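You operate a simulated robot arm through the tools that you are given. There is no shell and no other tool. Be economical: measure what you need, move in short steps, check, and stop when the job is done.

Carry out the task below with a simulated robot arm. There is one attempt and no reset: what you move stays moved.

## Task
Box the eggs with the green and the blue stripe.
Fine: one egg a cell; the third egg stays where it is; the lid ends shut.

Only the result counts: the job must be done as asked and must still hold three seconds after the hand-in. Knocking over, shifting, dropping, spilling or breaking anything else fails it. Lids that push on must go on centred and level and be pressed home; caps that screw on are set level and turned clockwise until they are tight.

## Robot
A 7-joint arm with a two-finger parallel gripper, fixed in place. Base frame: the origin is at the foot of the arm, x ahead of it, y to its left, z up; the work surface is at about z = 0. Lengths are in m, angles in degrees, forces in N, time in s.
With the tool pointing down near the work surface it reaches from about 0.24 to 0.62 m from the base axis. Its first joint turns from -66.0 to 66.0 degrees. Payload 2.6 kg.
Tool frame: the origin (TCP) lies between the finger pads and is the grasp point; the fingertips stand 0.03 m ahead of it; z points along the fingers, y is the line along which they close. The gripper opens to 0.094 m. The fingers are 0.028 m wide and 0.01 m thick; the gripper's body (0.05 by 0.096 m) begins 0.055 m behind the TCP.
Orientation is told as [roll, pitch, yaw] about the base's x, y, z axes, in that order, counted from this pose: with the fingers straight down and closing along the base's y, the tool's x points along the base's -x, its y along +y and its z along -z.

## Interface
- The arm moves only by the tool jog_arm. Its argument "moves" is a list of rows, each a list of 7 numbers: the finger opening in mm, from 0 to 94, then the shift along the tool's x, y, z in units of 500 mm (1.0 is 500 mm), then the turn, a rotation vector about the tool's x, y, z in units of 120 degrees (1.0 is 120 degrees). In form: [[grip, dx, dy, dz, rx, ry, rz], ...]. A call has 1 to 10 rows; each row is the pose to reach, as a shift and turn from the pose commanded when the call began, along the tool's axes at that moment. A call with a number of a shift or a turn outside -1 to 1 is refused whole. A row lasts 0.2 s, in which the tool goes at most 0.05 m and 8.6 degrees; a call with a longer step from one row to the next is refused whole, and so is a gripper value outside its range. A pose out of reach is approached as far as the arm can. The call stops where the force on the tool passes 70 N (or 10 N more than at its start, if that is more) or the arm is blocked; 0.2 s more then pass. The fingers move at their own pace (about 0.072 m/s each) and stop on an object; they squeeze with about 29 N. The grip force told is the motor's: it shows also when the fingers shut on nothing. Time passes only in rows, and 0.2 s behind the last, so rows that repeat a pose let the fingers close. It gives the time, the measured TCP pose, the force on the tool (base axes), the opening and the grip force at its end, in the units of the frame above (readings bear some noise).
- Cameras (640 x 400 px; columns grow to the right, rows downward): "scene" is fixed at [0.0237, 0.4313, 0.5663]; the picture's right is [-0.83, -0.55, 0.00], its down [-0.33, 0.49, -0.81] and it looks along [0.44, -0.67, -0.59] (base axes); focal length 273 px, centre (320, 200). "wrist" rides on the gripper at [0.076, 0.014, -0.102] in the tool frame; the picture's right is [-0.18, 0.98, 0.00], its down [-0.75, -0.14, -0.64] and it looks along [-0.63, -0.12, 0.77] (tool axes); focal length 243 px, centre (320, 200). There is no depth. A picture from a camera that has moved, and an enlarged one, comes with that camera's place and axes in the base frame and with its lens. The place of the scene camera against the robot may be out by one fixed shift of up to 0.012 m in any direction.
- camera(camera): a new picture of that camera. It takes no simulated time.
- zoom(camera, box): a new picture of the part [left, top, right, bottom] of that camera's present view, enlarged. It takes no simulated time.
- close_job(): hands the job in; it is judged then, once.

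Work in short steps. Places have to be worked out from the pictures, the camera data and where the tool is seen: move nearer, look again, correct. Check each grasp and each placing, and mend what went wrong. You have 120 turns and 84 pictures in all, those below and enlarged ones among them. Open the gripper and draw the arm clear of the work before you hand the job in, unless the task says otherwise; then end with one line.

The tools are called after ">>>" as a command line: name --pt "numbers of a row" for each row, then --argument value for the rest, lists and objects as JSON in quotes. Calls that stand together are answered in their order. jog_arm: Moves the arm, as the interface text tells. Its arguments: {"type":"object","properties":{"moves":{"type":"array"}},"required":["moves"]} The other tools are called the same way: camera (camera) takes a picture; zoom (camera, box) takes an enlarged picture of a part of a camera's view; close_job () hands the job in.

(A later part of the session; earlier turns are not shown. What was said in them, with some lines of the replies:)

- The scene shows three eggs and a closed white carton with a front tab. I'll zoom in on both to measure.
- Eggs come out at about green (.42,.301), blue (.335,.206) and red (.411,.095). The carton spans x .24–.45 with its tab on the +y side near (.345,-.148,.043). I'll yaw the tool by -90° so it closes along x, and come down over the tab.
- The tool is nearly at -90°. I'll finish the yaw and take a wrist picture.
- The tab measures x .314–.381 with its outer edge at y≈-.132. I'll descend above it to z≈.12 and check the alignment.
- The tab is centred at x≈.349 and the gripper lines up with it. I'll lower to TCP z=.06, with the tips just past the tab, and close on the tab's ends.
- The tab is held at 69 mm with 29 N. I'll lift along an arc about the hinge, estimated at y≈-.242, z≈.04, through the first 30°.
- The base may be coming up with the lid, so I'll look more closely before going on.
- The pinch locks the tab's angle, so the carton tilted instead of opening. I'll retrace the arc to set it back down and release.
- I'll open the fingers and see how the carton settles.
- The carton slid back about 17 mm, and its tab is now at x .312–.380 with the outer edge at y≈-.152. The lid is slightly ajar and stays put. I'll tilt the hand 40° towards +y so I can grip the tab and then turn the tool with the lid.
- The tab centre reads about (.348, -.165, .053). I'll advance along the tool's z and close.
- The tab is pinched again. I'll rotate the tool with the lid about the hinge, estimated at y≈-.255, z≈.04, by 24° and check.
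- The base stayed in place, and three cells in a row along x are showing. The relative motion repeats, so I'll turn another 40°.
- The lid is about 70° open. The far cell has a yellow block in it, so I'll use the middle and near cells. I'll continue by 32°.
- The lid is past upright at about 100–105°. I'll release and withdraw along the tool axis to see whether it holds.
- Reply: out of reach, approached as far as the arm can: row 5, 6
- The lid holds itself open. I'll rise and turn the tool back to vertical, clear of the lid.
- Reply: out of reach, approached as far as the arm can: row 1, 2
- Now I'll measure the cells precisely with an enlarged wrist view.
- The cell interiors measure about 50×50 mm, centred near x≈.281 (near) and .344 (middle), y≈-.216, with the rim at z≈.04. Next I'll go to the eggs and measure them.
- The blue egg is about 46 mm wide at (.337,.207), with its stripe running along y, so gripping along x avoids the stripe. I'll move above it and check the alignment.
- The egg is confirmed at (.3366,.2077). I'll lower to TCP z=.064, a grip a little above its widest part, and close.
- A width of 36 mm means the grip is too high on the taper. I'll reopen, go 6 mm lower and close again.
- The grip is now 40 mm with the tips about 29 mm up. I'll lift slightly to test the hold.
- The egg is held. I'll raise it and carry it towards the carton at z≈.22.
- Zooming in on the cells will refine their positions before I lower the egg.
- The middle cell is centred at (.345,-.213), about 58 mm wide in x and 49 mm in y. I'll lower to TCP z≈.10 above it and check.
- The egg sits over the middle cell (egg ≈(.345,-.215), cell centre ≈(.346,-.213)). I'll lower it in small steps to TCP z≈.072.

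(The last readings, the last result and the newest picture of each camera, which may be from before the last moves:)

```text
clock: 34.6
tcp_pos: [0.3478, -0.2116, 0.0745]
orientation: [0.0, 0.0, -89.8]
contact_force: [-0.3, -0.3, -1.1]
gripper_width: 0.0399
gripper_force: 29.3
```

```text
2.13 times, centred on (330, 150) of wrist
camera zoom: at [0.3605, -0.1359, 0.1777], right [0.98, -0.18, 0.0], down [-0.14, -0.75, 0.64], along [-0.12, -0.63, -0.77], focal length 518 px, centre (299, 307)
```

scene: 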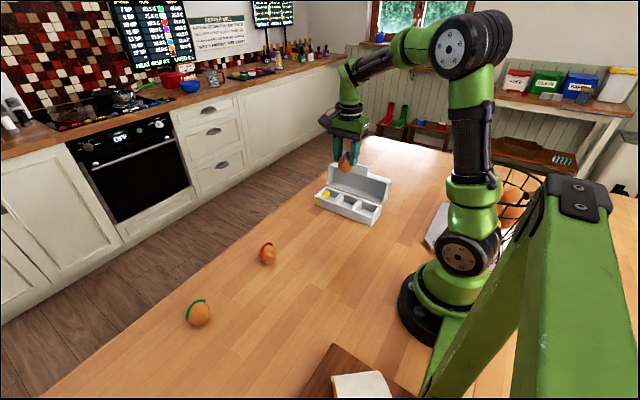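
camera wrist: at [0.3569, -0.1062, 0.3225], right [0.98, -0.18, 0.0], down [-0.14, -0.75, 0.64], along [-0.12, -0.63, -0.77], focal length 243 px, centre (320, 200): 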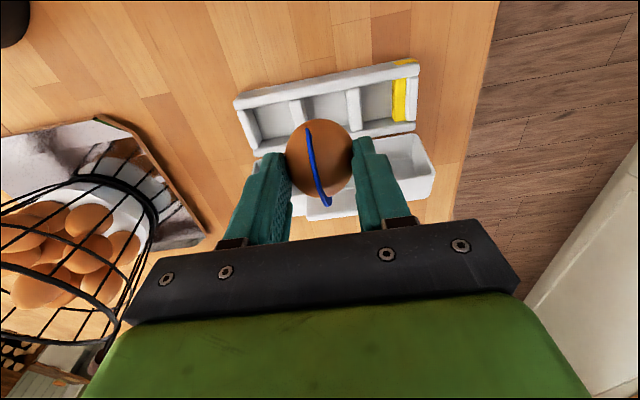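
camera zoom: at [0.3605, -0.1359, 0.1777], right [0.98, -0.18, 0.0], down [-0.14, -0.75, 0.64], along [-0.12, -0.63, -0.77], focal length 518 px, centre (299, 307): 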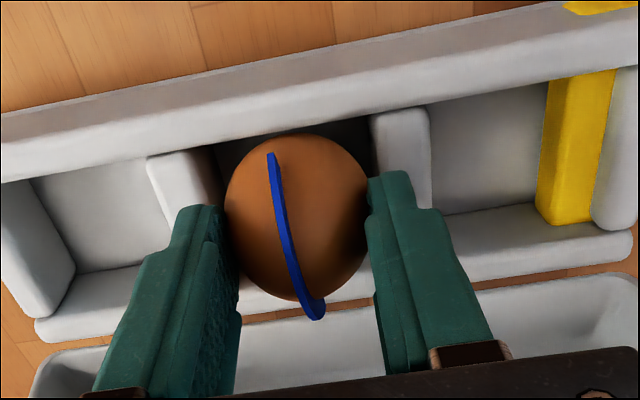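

The tips are at z≈.044, just above the dividers. I'll ease down until they are about to touch so the egg drops as little as possible.

>>> jog_arm --pt "30 0 0 0.003 0 0 0" --pt "30 0 0 0.006 0 0 0" --pt "30 0 0 0.008 0 0 0" --pt "30 0 0 0.008 0 0 0"

>>> zoom --camera "scene" --box '[310, 160, 390, 220]'

```text
clock: 35.6
tcp_pos: [0.3466, -0.213, 0.0715]
orientation: [0.0, 0.0, -89.7]
contact_force: [0.5, 0.2, 0.0]
gripper_width: 0.0397
gripper_force: 29.0
```

```text
6.67 times, centred on (350, 190) of scene
camera zoom: at [0.0237, 0.4313, 0.5663], right [-0.83, -0.55, 0.0], down [-0.33, 0.49, -0.81], along [0.44, -0.67, -0.59], focal length 1820 px, centre (120, 267)
```

zoom: 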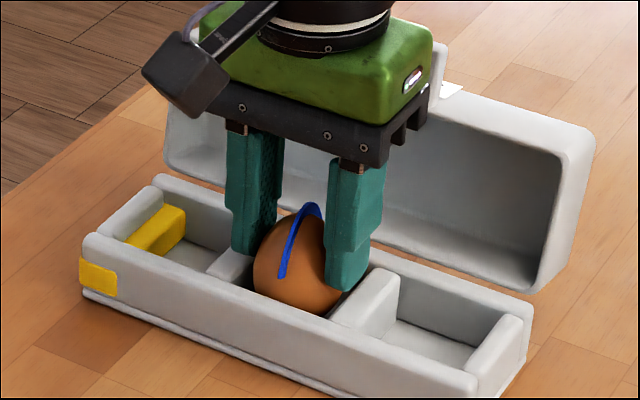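

There is no contact yet, so I'll continue down in 1 mm steps.

>>> jog_arm --pt "30 0 0 0.002 0 0 0" --pt "30 0 0 0.004 0 0 0" --pt "30 0 0 0.006 0 0 0" --pt "30 0 0 0.006 0 0 0"

```text
clock: 36.6
tcp_pos: [0.3473, -0.211, 0.0679]
orientation: [0.0, -0.1, -89.8]
contact_force: [0.2, 0.4, -0.7]
gripper_width: 0.0396
gripper_force: 28.7
```

>>> jog_arm --pt "30 0 0 0.002 0 0 0" --pt "30 0 0 0.004 0 0 0" --pt "30 0 0 0.006 0 0 0" --pt "30 0 0 0.006 0 0 0"

>>> zoom --camera "wrist" --box '[180, 60, 480, 240]'

```text
clock: 37.6
tcp_pos: [0.3481, -0.2118, 0.0659]
orientation: [0.0, 0.1, -89.8]
contact_force: [-7.7, 3.2, 26.5]
gripper_width: 0.0389
gripper_force: 28.8
```

```text
2.13 times, centred on (330, 150) of wrist
camera zoom: at [0.3609, -0.1363, 0.1688], right [0.98, -0.18, 0.0], down [-0.14, -0.75, 0.64], along [-0.12, -0.63, -0.77], focal length 518 px, centre (299, 307)
```

zoom: 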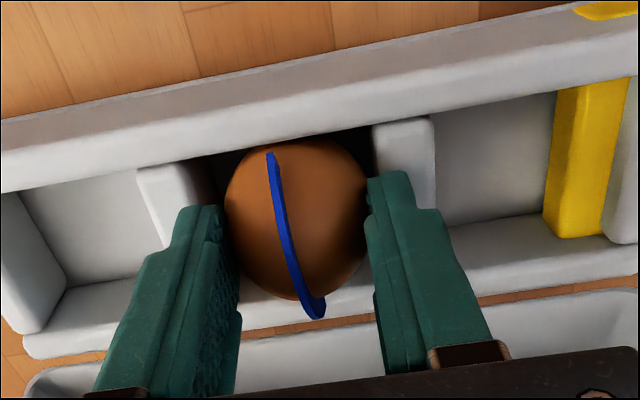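

Contact came at TCP z≈.066, so the tips are on the dividers and the egg is within millimetres of the floor. I'll back off 1 mm, open a little and rise.

>>> jog_arm --pt "30 0 0 -0.003 0 0 0" --pt "42 0 0 -0.003 0 0 0" --pt "52 0 0 -0.003 0 0 0" --pt "60 0 0 -0.003 0 0 0" --pt "60 0 0 -0.04 0 0 0" --pt "60 0 0 -0.1 0 0 0" --pt "60 0 0 -0.18 0 0 0"

>>> zoom --camera "scene" --box '[300, 150, 404, 230]'

>>> camera --camera "wrist"

```text
clock: 39.2
tcp_pos: [0.3472, -0.2115, 0.1562]
orientation: [0.1, -0.1, -89.8]
contact_force: [0.0, -0.1, 0.2]
gripper_width: 0.06
gripper_force: 0.1
```

```text
5.00 times, centred on (352, 190) of scene
camera zoom: at [0.0237, 0.4313, 0.5663], right [-0.83, -0.55, 0.0], down [-0.33, 0.49, -0.81], along [0.44, -0.67, -0.59], focal length 1365 px, centre (160, 250)
```

zoom: 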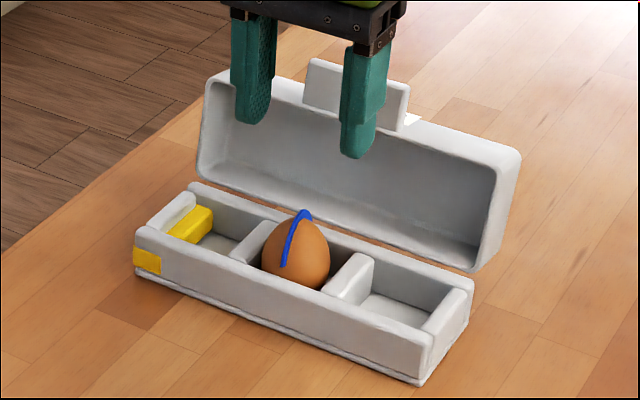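

```text
37 pictures are left
camera wrist: at [0.3594, -0.1366, 0.2592], right [0.98, -0.18, 0.0], down [-0.14, -0.75, 0.64], along [-0.12, -0.63, -0.77], focal length 243 px, centre (320, 200)
```

wrist: 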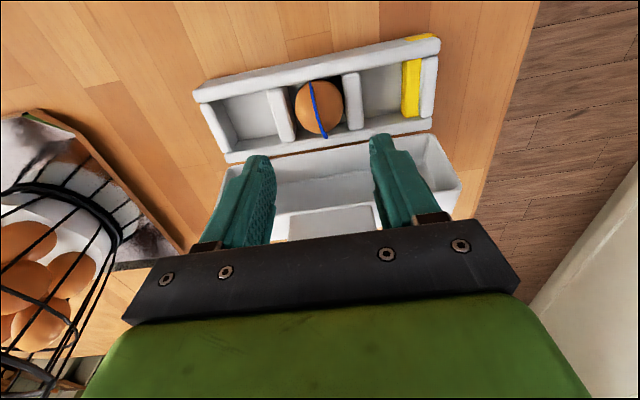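

The blue egg is upright in the middle cell. Next I'll go to the green egg with the gripper open.

>>> jog_arm --pt "60 0 0 -0.08 0 0 0" --pt "60 0.07 0.005 -0.13 0 0 0" --pt "94 0.16 0.015 -0.13 0 0 0" --pt "94 0.255 0.03 -0.13 0 0 0" --pt "94 0.35 0.045 -0.13 0 0 0" --pt "94 0.445 0.06 -0.13 0 0 0" --pt "94 0.54 0.075 -0.13 0 0 0" --pt "94 0.635 0.09 -0.13 0 0 0" --pt "94 0.73 0.105 -0.13 0 0 0" --pt "94 0.82 0.12 -0.13 0 0 0"

>>> jog_arm --pt "94 0.08 0.013 0 0 0 0" --pt "94 0.15 0.026 0.03 0 0 0" --pt "94 0.173 0.026 0.06 0 0 0" --pt "94 0.173 0.026 0.06 0 0 0"

>>> camera --camera "wrist"

```text
clock: 41.4
tcp_pos: [0.4055, 0.2017, 0.2173]
orientation: [-0.1, 0.0, -89.8]
contact_force: [-0.8, -0.7, 0.2]
gripper_width: 0.0941
gripper_force: 0.0
```

```text
clock: 42.4
tcp_pos: [0.4185, 0.2873, 0.1898]
orientation: [0.1, 0.1, -89.7]
contact_force: [-0.2, -0.5, 0.5]
gripper_width: 0.0939
gripper_force: 0.0
```

```text
36 pictures are left
camera wrist: at [0.4315, 0.3624, 0.2919], right [0.98, -0.18, 0.0], down [-0.14, -0.75, 0.64], along [-0.12, -0.63, -0.77], focal length 243 px, centre (320, 200)
```

wrist: 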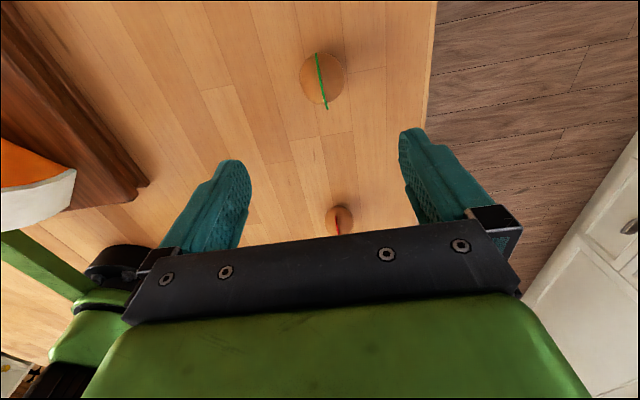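

The green egg is at (.4223,.3006) with its stripe again along y. I'll descend to TCP z≈.060 and close.

>>> jog_arm --pt "94 0.0133 0.004 0.07 0 0 0" --pt "94 0.0266 0.0076 0.14 0 0 0" --pt "94 0.0266 0.0076 0.21 0 0 0" --pt "94 0.0266 0.0076 0.258 0 0 0" --pt "94 0.0266 0.0076 0.258 0 0 0" --pt "30 0.0266 0.0076 0.258 0 0 0" --pt "30 0.0266 0.0076 0.258 0 0 0" --pt "30 0.0266 0.0076 0.258 0 0 0" --pt "30 0.0266 0.0076 0.258 0 0 0"

>>> zoom --camera "scene" --box '[150, 260, 246, 340]'

```text
clock: 44.4
tcp_pos: [0.4208, 0.2984, 0.0614]
orientation: [0.0, 0.0, -89.8]
contact_force: [-0.1, 0.5, 0.0]
gripper_width: 0.039
gripper_force: 28.5
```

```text
5.00 times, centred on (198, 300) of scene
camera zoom: at [0.0237, 0.4313, 0.5663], right [-0.83, -0.55, 0.0], down [-0.33, 0.49, -0.81], along [0.44, -0.67, -0.59], focal length 1365 px, centre (930, -300)
```

zoom: 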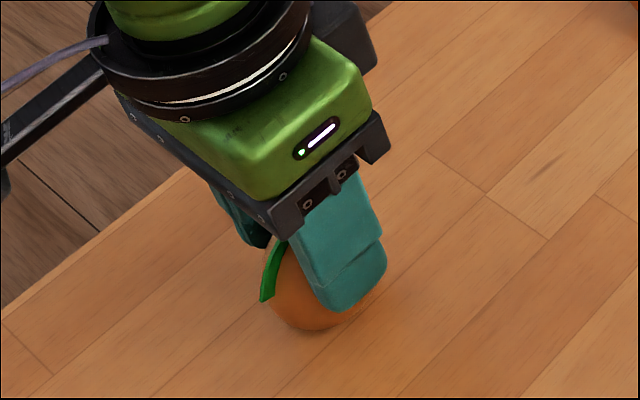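

The grip is 39 mm. I'll test the hold with a small lift.

>>> jog_arm --pt "30 0 0 -0.004 0 0 0" --pt "30 0 0 -0.008 0 0 0" --pt "30 0 0 -0.012 0 0 0" --pt "30 0 0 -0.016 0 0 0" --pt "30 0 0 -0.016 0 0 0" --pt "30 0 0 -0.016 0 0 0"

>>> zoom --camera "scene" --box '[150, 260, 246, 340]'

```text
clock: 45.8
tcp_pos: [0.4219, 0.297, 0.069]
orientation: [0.0, 0.1, -89.8]
contact_force: [-0.7, -0.2, 0.1]
gripper_width: 0.0389
gripper_force: 29.1
```

```text
5.00 times, centred on (198, 300) of scene
camera zoom: at [0.0237, 0.4313, 0.5663], right [-0.83, -0.55, 0.0], down [-0.33, 0.49, -0.81], along [0.44, -0.67, -0.59], focal length 1365 px, centre (930, -300)
```

zoom: 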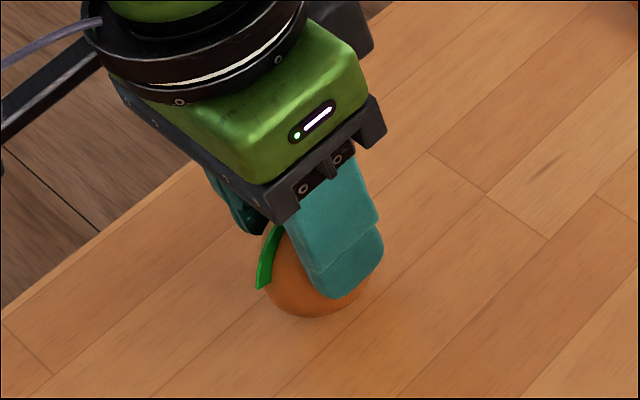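

It holds. I'll raise it and carry it over to the near cell, passing high above the red egg.

>>> jog_arm --pt "30 0 0 -0.06 0 0 0" --pt "30 0 0 -0.13 0 0 0" --pt "30 0 0 -0.2 0 0 0" --pt "30 -0.04 -0.02 -0.26 0 0 0" --pt "30 -0.1 -0.04 -0.3 0 0 0" --pt "30 -0.18 -0.06 -0.3 0 0 0" --pt "30 -0.26 -0.085 -0.3 0 0 0" --pt "30 -0.34 -0.11 -0.3 0 0 0" --pt "30 -0.42 -0.135 -0.3 0 0 0" --pt "30 -0.5 -0.16 -0.3 0 0 0"

>>> jog_arm --pt "30 -0.08 -0.025 0 0 0 0" --pt "30 -0.16 -0.05 0 0 0 0" --pt "30 -0.24 -0.075 0 0 0 0" --pt "30 -0.32 -0.1 0 0 0 0" --pt "30 -0.4 -0.12 0 0 0 0" --pt "30 -0.45 -0.12 0 0 0 0" --pt "30 -0.45 -0.12 0 0 0 0"

>>> zoom --camera "wrist" --box '[200, 40, 480, 210]'

```text
clock: 48.0
tcp_pos: [0.3432, 0.0476, 0.2202]
orientation: [-0.1, 0.0, -89.7]
contact_force: [0.0, 0.6, 0.5]
gripper_width: 0.039
gripper_force: 29.1
```

```text
clock: 49.6
tcp_pos: [0.284, -0.1776, 0.2174]
orientation: [0.1, 0.1, -89.8]
contact_force: [0.4, 0.1, -0.6]
gripper_width: 0.039
gripper_force: 29.3
```

```text
2.29 times, centred on (340, 125) of wrist
camera zoom: at [0.2973, -0.1023, 0.3207], right [0.98, -0.18, 0.0], down [-0.14, -0.75, 0.64], along [-0.12, -0.63, -0.77], focal length 555 px, centre (274, 371)
```

zoom: 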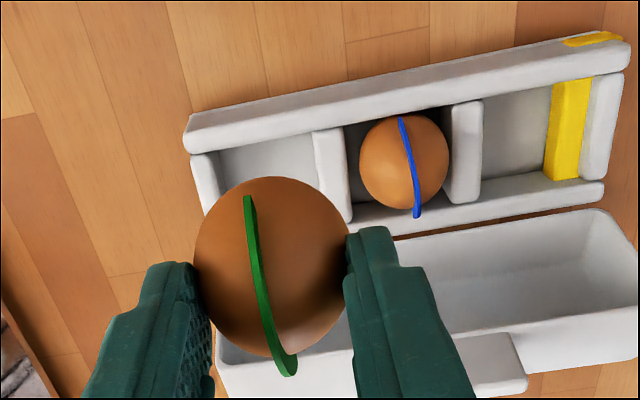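

The near cell's centre is about (.278,-.213). I'll lower to TCP z≈.108 above it and check.

>>> jog_arm --pt "30 -0.035 -0.006 0.05 0 0 0" --pt "30 -0.071 -0.012 0.1 0 0 0" --pt "30 -0.071 -0.012 0.17 0 0 0" --pt "30 -0.071 -0.012 0.217 0 0 0" --pt "30 -0.071 -0.012 0.217 0 0 0"

>>> zoom --camera "scene" --box '[310, 160, 406, 230]'

>>> zoom --camera "wrist" --box '[180, 60, 480, 240]'

```text
clock: 50.8
tcp_pos: [0.2796, -0.213, 0.1104]
orientation: [-0.1, 0.0, -89.7]
contact_force: [0.0, -0.4, -0.5]
gripper_width: 0.0384
gripper_force: 29.4
```

```text
5.71 times, centred on (358, 195) of scene
camera zoom: at [0.0237, 0.4313, 0.5663], right [-0.83, -0.55, 0.0], down [-0.33, 0.49, -0.81], along [0.44, -0.67, -0.59], focal length 1560 px, centre (103, 229)
```

zoom: 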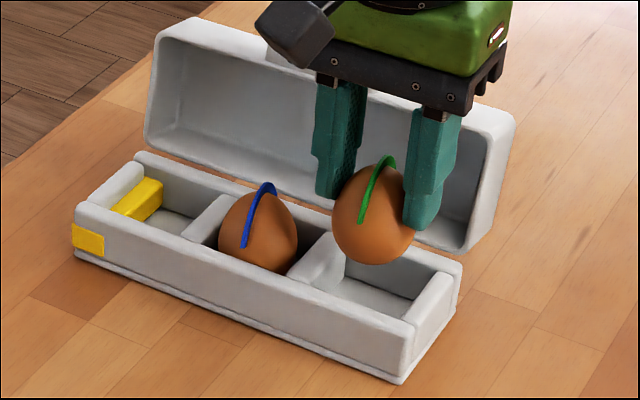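

```text
2.13 times, centred on (330, 150) of wrist
camera zoom: at [0.291, -0.138, 0.2137], right [0.98, -0.18, 0.0], down [-0.14, -0.75, 0.64], along [-0.12, -0.63, -0.77], focal length 518 px, centre (299, 307)
```

zoom: 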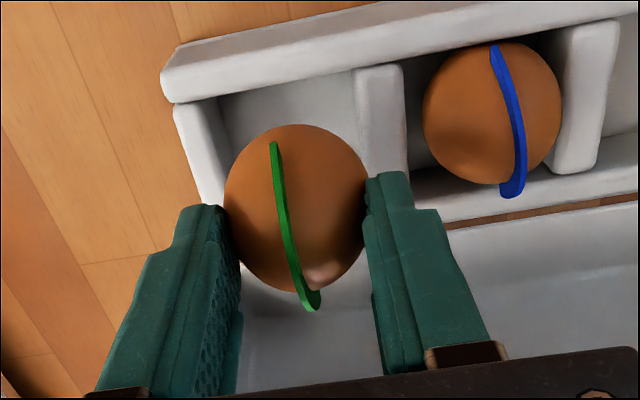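

The egg is at x≈.275 over a cell centre of ≈.2765. I'll nudge it 1 mm and lower it gradually to TCP z≈.07.

>>> jog_arm --pt "30 0.002 0.002 0.02 0 0 0" --pt "30 0.002 0.002 0.04 0 0 0" --pt "30 0.002 0.002 0.055 0 0 0" --pt "30 0.002 0.002 0.067 0 0 0" --pt "30 0.002 0.002 0.075 0 0 0" --pt "30 0.002 0.002 0.08 0 0 0" --pt "30 0.002 0.002 0.08 0 0 0"

>>> zoom --camera "scene" --box '[310, 160, 406, 230]'

>>> zoom --camera "wrist" --box '[180, 60, 480, 240]'

```text
clock: 52.4
tcp_pos: [0.2793, -0.212, 0.0698]
orientation: [0.0, 0.0, -89.7]
contact_force: [0.7, -1.0, -0.1]
gripper_width: 0.0386
gripper_force: 28.7
```

```text
5.71 times, centred on (358, 195) of scene
camera zoom: at [0.0237, 0.4313, 0.5663], right [-0.83, -0.55, 0.0], down [-0.33, 0.49, -0.81], along [0.44, -0.67, -0.59], focal length 1560 px, centre (103, 229)
```

zoom: 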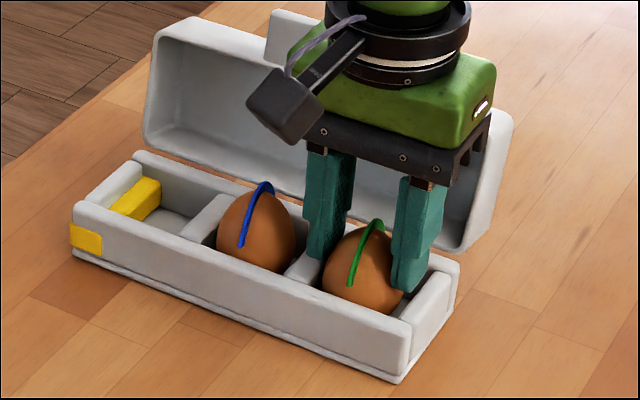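

```text
2.13 times, centred on (330, 150) of wrist
camera zoom: at [0.2922, -0.1367, 0.1731], right [0.98, -0.18, 0.0], down [-0.14, -0.75, 0.64], along [-0.12, -0.63, -0.77], focal length 518 px, centre (299, 307)
```

zoom: 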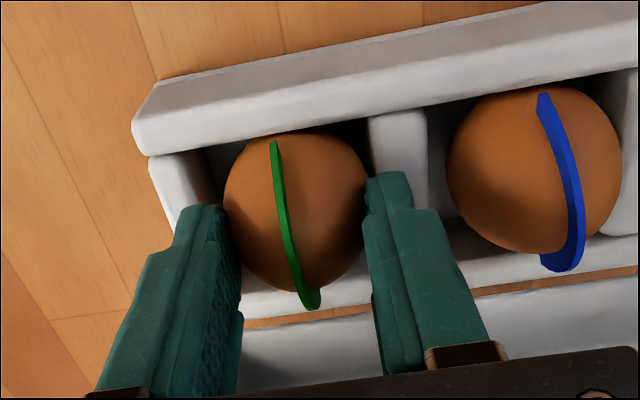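

The egg is entering the cell centred. I'll ease down the last few millimetres.

>>> jog_arm --pt "30 0 0 0.002 0 0 0" --pt "30 0 0 0.004 0 0 0" --pt "30 0 0 0.006 0 0 0" --pt "30 0 0 0.006 0 0 0"

```text
clock: 53.4
tcp_pos: [0.2786, -0.2123, 0.0686]
orientation: [0.0, 0.1, -90.0]
contact_force: [-9.2, 5.6, 35.2]
gripper_width: 0.0384
gripper_force: 29.2
```

Contact reached. I'll back off 1 mm, open slightly and rise straight up.

>>> jog_arm --pt "30 0 0 -0.003 0 0 0" --pt "40 0 0 -0.003 0 0 0" --pt "50 0 0 -0.003 0 0 0" --pt "54 0 0 -0.003 0 0 0" --pt "54 0 0 -0.04 0 0 0" --pt "54 0 0 -0.1 0 0 0" --pt "54 0 0 -0.18 0 0 0"

>>> zoom --camera "scene" --box '[300, 150, 404, 230]'

>>> camera --camera "wrist"

```text
clock: 55.0
tcp_pos: [0.2799, -0.2089, 0.155]
orientation: [0.0, 0.0, -89.9]
contact_force: [-0.1, 0.8, -0.4]
gripper_width: 0.0541
gripper_force: 0.1
```

```text
5.00 times, centred on (352, 190) of scene
camera zoom: at [0.0237, 0.4313, 0.5663], right [-0.83, -0.55, 0.0], down [-0.33, 0.49, -0.81], along [0.44, -0.67, -0.59], focal length 1365 px, centre (160, 250)
```

zoom: 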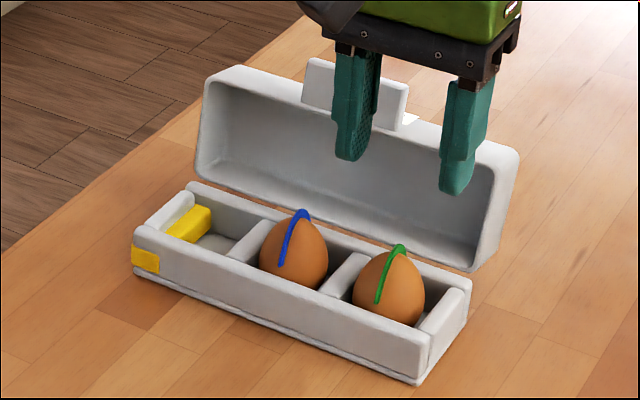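

```text
27 pictures are left
camera wrist: at [0.2925, -0.134, 0.2583], right [0.98, -0.18, 0.0], down [-0.14, -0.75, 0.64], along [-0.12, -0.63, -0.77], focal length 243 px, centre (320, 200)
```

wrist: 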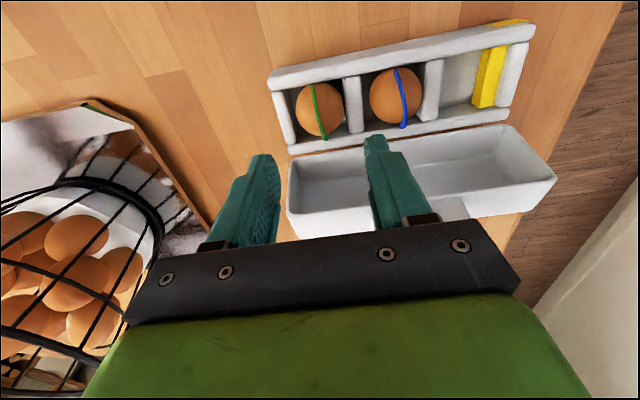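

Both eggs are seated. To close the lid I'll bring the open fingers behind it, straddling the tab's width, and push it over. First I go up and back to y≈-.345.

>>> jog_arm --pt "94 0 0 -0.08 0 0 0" --pt "94 0 0.05 -0.14 0 0 0" --pt "94 -0.08 0.1 -0.14 0 0 0" --pt "94 -0.16 0.13 -0.14 0 0 0" --pt "94 -0.24 0.13 -0.14 0 0 0" --pt "94 -0.276 0.13 -0.14 0 0 0" --pt "94 -0.276 0.13 -0.06 0 0 0" --pt "94 -0.276 0.13 0.02 0 0 0" --pt "94 -0.276 0.13 0.08 0 0 0" --pt "94 -0.276 0.13 0.08 0 0 0"

>>> zoom --camera "scene" --box '[290, 120, 410, 230]'

>>> camera --camera "wrist"

```text
clock: 57.2
tcp_pos: [0.3463, -0.3498, 0.1167]
orientation: [0.1, 0.0, -89.7]
contact_force: [-0.5, 0.6, -0.1]
gripper_width: 0.0941
gripper_force: 0.0
```

```text
3.64 times, centred on (350, 175) of scene
camera zoom: at [0.0237, 0.4313, 0.5663], right [-0.83, -0.55, 0.0], down [-0.33, 0.49, -0.81], along [0.44, -0.67, -0.59], focal length 992 px, centre (211, 291)
```

zoom: 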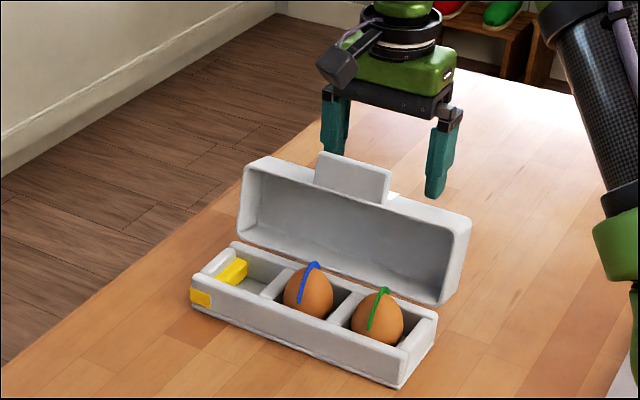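

```text
25 pictures are left
camera wrist: at [0.3594, -0.2743, 0.2195], right [0.98, -0.18, 0.0], down [-0.14, -0.75, 0.64], along [-0.12, -0.63, -0.77], focal length 243 px, centre (320, 200)
```

wrist: 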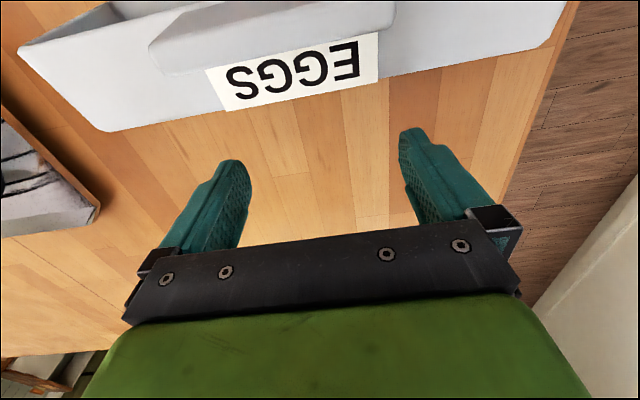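

The lid's rear edge is at y≈-.308 and the fingers are behind it. I'll push forward gently while rising a little.

>>> jog_arm --pt "94 0.03 0 0 0 0 0" --pt "94 0.06 0 0 0 0 0" --pt "94 0.08 0 -0.005 0 0 0" --pt "94 0.1 0 -0.015 0 0 0" --pt "94 0.12 0 -0.026 0 0 0"

>>> zoom --camera "scene" --box '[290, 120, 410, 230]'

```text
clock: 58.4
tcp_pos: [0.3437, -0.2899, 0.1284]
orientation: [0.0, 0.1, -89.8]
contact_force: [0.6, -0.4, -0.3]
gripper_width: 0.0941
gripper_force: 0.1
```

```text
3.64 times, centred on (350, 175) of scene
camera zoom: at [0.0237, 0.4313, 0.5663], right [-0.83, -0.55, 0.0], down [-0.33, 0.49, -0.81], along [0.44, -0.67, -0.59], focal length 992 px, centre (211, 291)
```

zoom: 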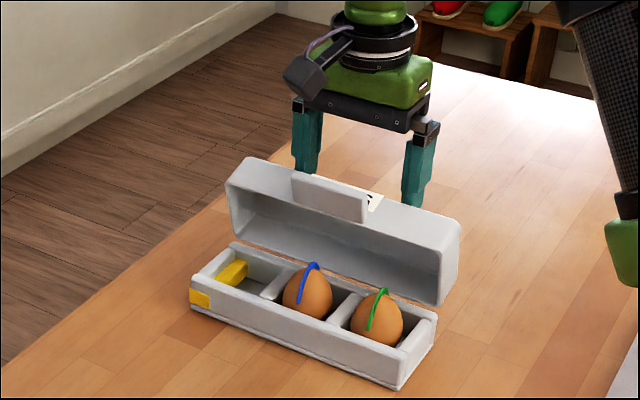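

The lid turned forward and the base did not move. I'll continue to about 45°.

>>> jog_arm --pt "94 0.02 0 -0.012 0 0 0" --pt "94 0.036 0 -0.02 0 0 0" --pt "94 0.052 0 -0.026 0 0 0" --pt "94 0.072 0 -0.025 0 0 0" --pt "94 0.09 0 -0.022 0 0 0"

>>> zoom --camera "scene" --box '[290, 120, 410, 230]'

```text
clock: 59.6
tcp_pos: [0.3436, -0.2441, 0.1409]
orientation: [0.0, 0.1, -89.8]
contact_force: [0.0, -0.7, 0.2]
gripper_width: 0.0938
gripper_force: 0.1
```

```text
3.64 times, centred on (350, 175) of scene
camera zoom: at [0.0237, 0.4313, 0.5663], right [-0.83, -0.55, 0.0], down [-0.33, 0.49, -0.81], along [0.44, -0.67, -0.59], focal length 992 px, centre (211, 291)
```

zoom: 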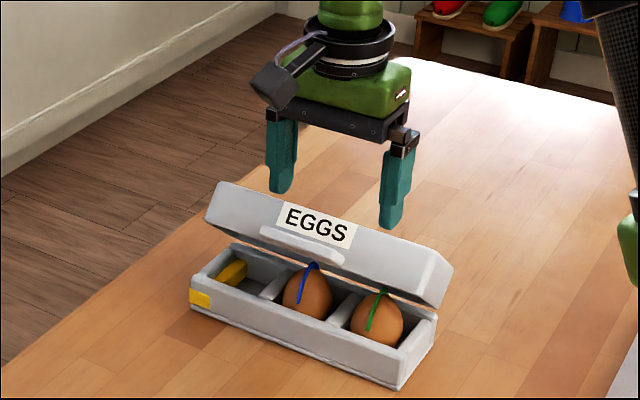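

The lid is about 30° open. I'll press it down further along the arc.

>>> jog_arm --pt "94 0.025 0 0.008 0 0 0" --pt "94 0.045 0 0.018 0 0 0" --pt "94 0.058 0 0.032 0 0 0" --pt "94 0.07 0 0.046 0 0 0" --pt "94 0.074 0 0.058 0 0 0" --pt "94 0.076 0 0.066 0 0 0"

>>> zoom --camera "scene" --box '[290, 120, 410, 230]'

```text
clock: 61.0
tcp_pos: [0.3457, -0.2074, 0.1085]
orientation: [0.0, -0.1, -89.8]
contact_force: [-1.5, 0.8, 3.7]
gripper_width: 0.0937
gripper_force: 0.0
```

```text
3.64 times, centred on (350, 175) of scene
camera zoom: at [0.0236, 0.4313, 0.5663], right [-0.83, -0.55, 0.0], down [-0.33, 0.49, -0.81], along [0.44, -0.67, -0.59], focal length 992 px, centre (211, 291)
```

zoom: 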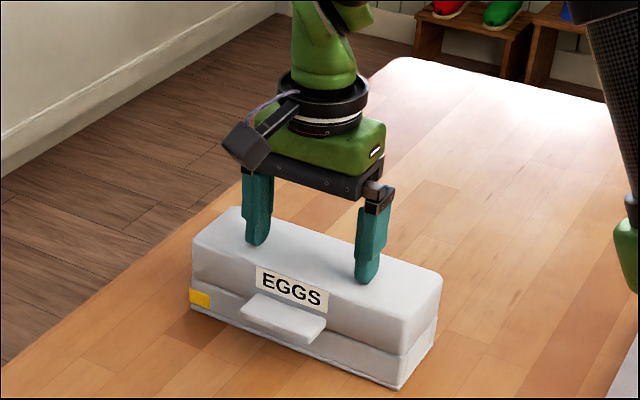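

The lid is nearly or fully shut. I'll press down lightly in small steps to seat it.

>>> jog_arm --pt "94 0 0 0.003 0 0 0" --pt "94 0 0 0.006 0 0 0" --pt "94 0 0 0.006 0 0 0"

```text
clock: 61.8
tcp_pos: [0.3443, -0.2063, 0.1074]
orientation: [0.2, 0.0, -90.0]
contact_force: [-17.5, 12.0, 63.4]
gripper_width: 0.094
gripper_force: 0.1
```

It presses back with 63 N, so it is solidly shut. I'll withdraw upward and check.

>>> jog_arm --pt "94 0 0 -0.01 0 0 0" --pt "94 0 0 -0.06 0 0 0" --pt "94 0 0 -0.14 0 0 0" --pt "94 0.03 0 -0.22 0 0 0" --pt "94 0.06 0 -0.3 0 0 0" --pt "94 0.06 0 -0.3 0 0 0"

>>> zoom --camera "scene" --box '[300, 150, 404, 230]'

>>> camera --camera "scene"

>>> camera --camera "wrist"

```text
clock: 63.2
tcp_pos: [0.3464, -0.1767, 0.2569]
orientation: [0.1, 0.0, -89.8]
contact_force: [-0.3, -0.7, -0.3]
gripper_width: 0.0942
gripper_force: 0.1
```

```text
5.00 times, centred on (352, 190) of scene
camera zoom: at [0.0236, 0.4313, 0.5663], right [-0.83, -0.55, 0.0], down [-0.33, 0.49, -0.81], along [0.44, -0.67, -0.59], focal length 1365 px, centre (160, 250)
```

zoom: 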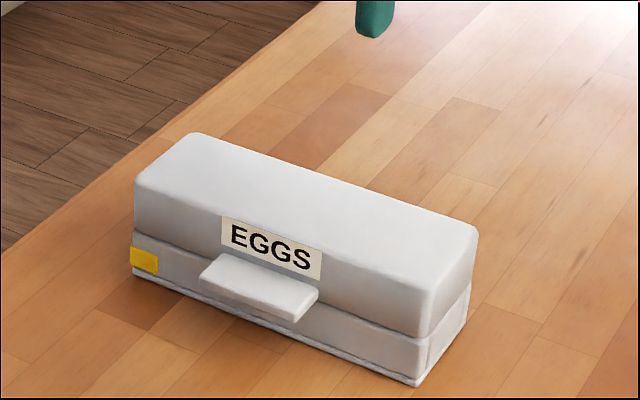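

```text
20 pictures are left
```

scene: 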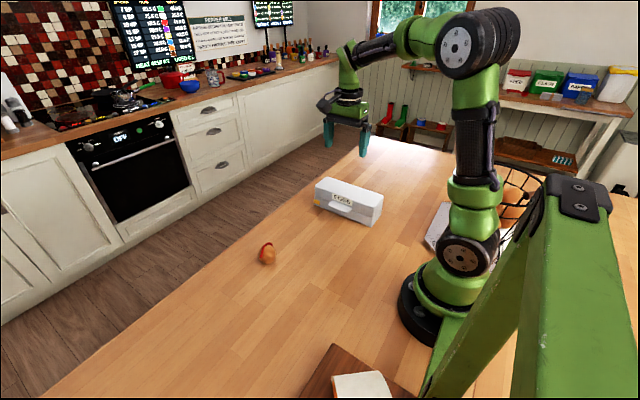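

```text
19 pictures are left
camera wrist: at [0.3581, -0.1016, 0.359], right [0.98, -0.18, 0.0], down [-0.14, -0.75, 0.64], along [-0.12, -0.63, -0.77], focal length 243 px, centre (320, 200)
```

wrist: 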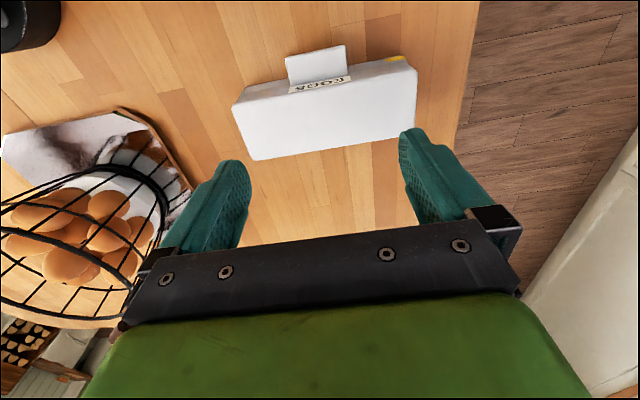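

The lid looks shut and the red egg has not moved. One close look at the seam before I hand in.

>>> zoom --camera "scene" --box '[318, 180, 398, 230]'

```text
8.00 times, centred on (358, 205) of scene
camera zoom: at [0.0236, 0.4313, 0.5663], right [-0.83, -0.55, 0.0], down [-0.33, 0.49, -0.81], along [0.44, -0.67, -0.59], focal length 2183 px, centre (16, 160)
```

zoom: 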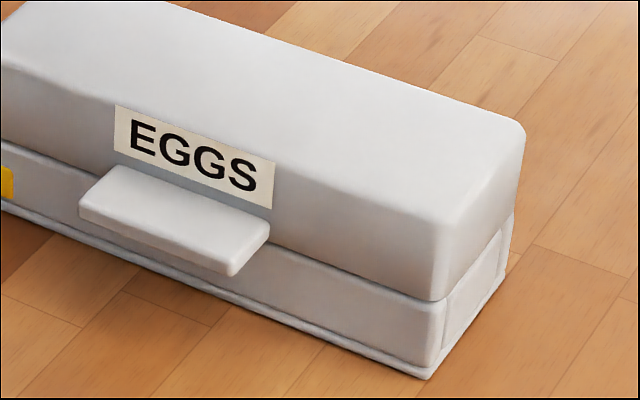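

The seam is closed and level all along, the gripper is open and the arm is clear. Handing in.

>>> close_job

```text
The job is handed in.
```

The blue egg is in the middle cell and the green egg in the near cell, the red egg is where it was, and the lid is shut; the carton itself slid back about 17 mm on my first try at opening it.
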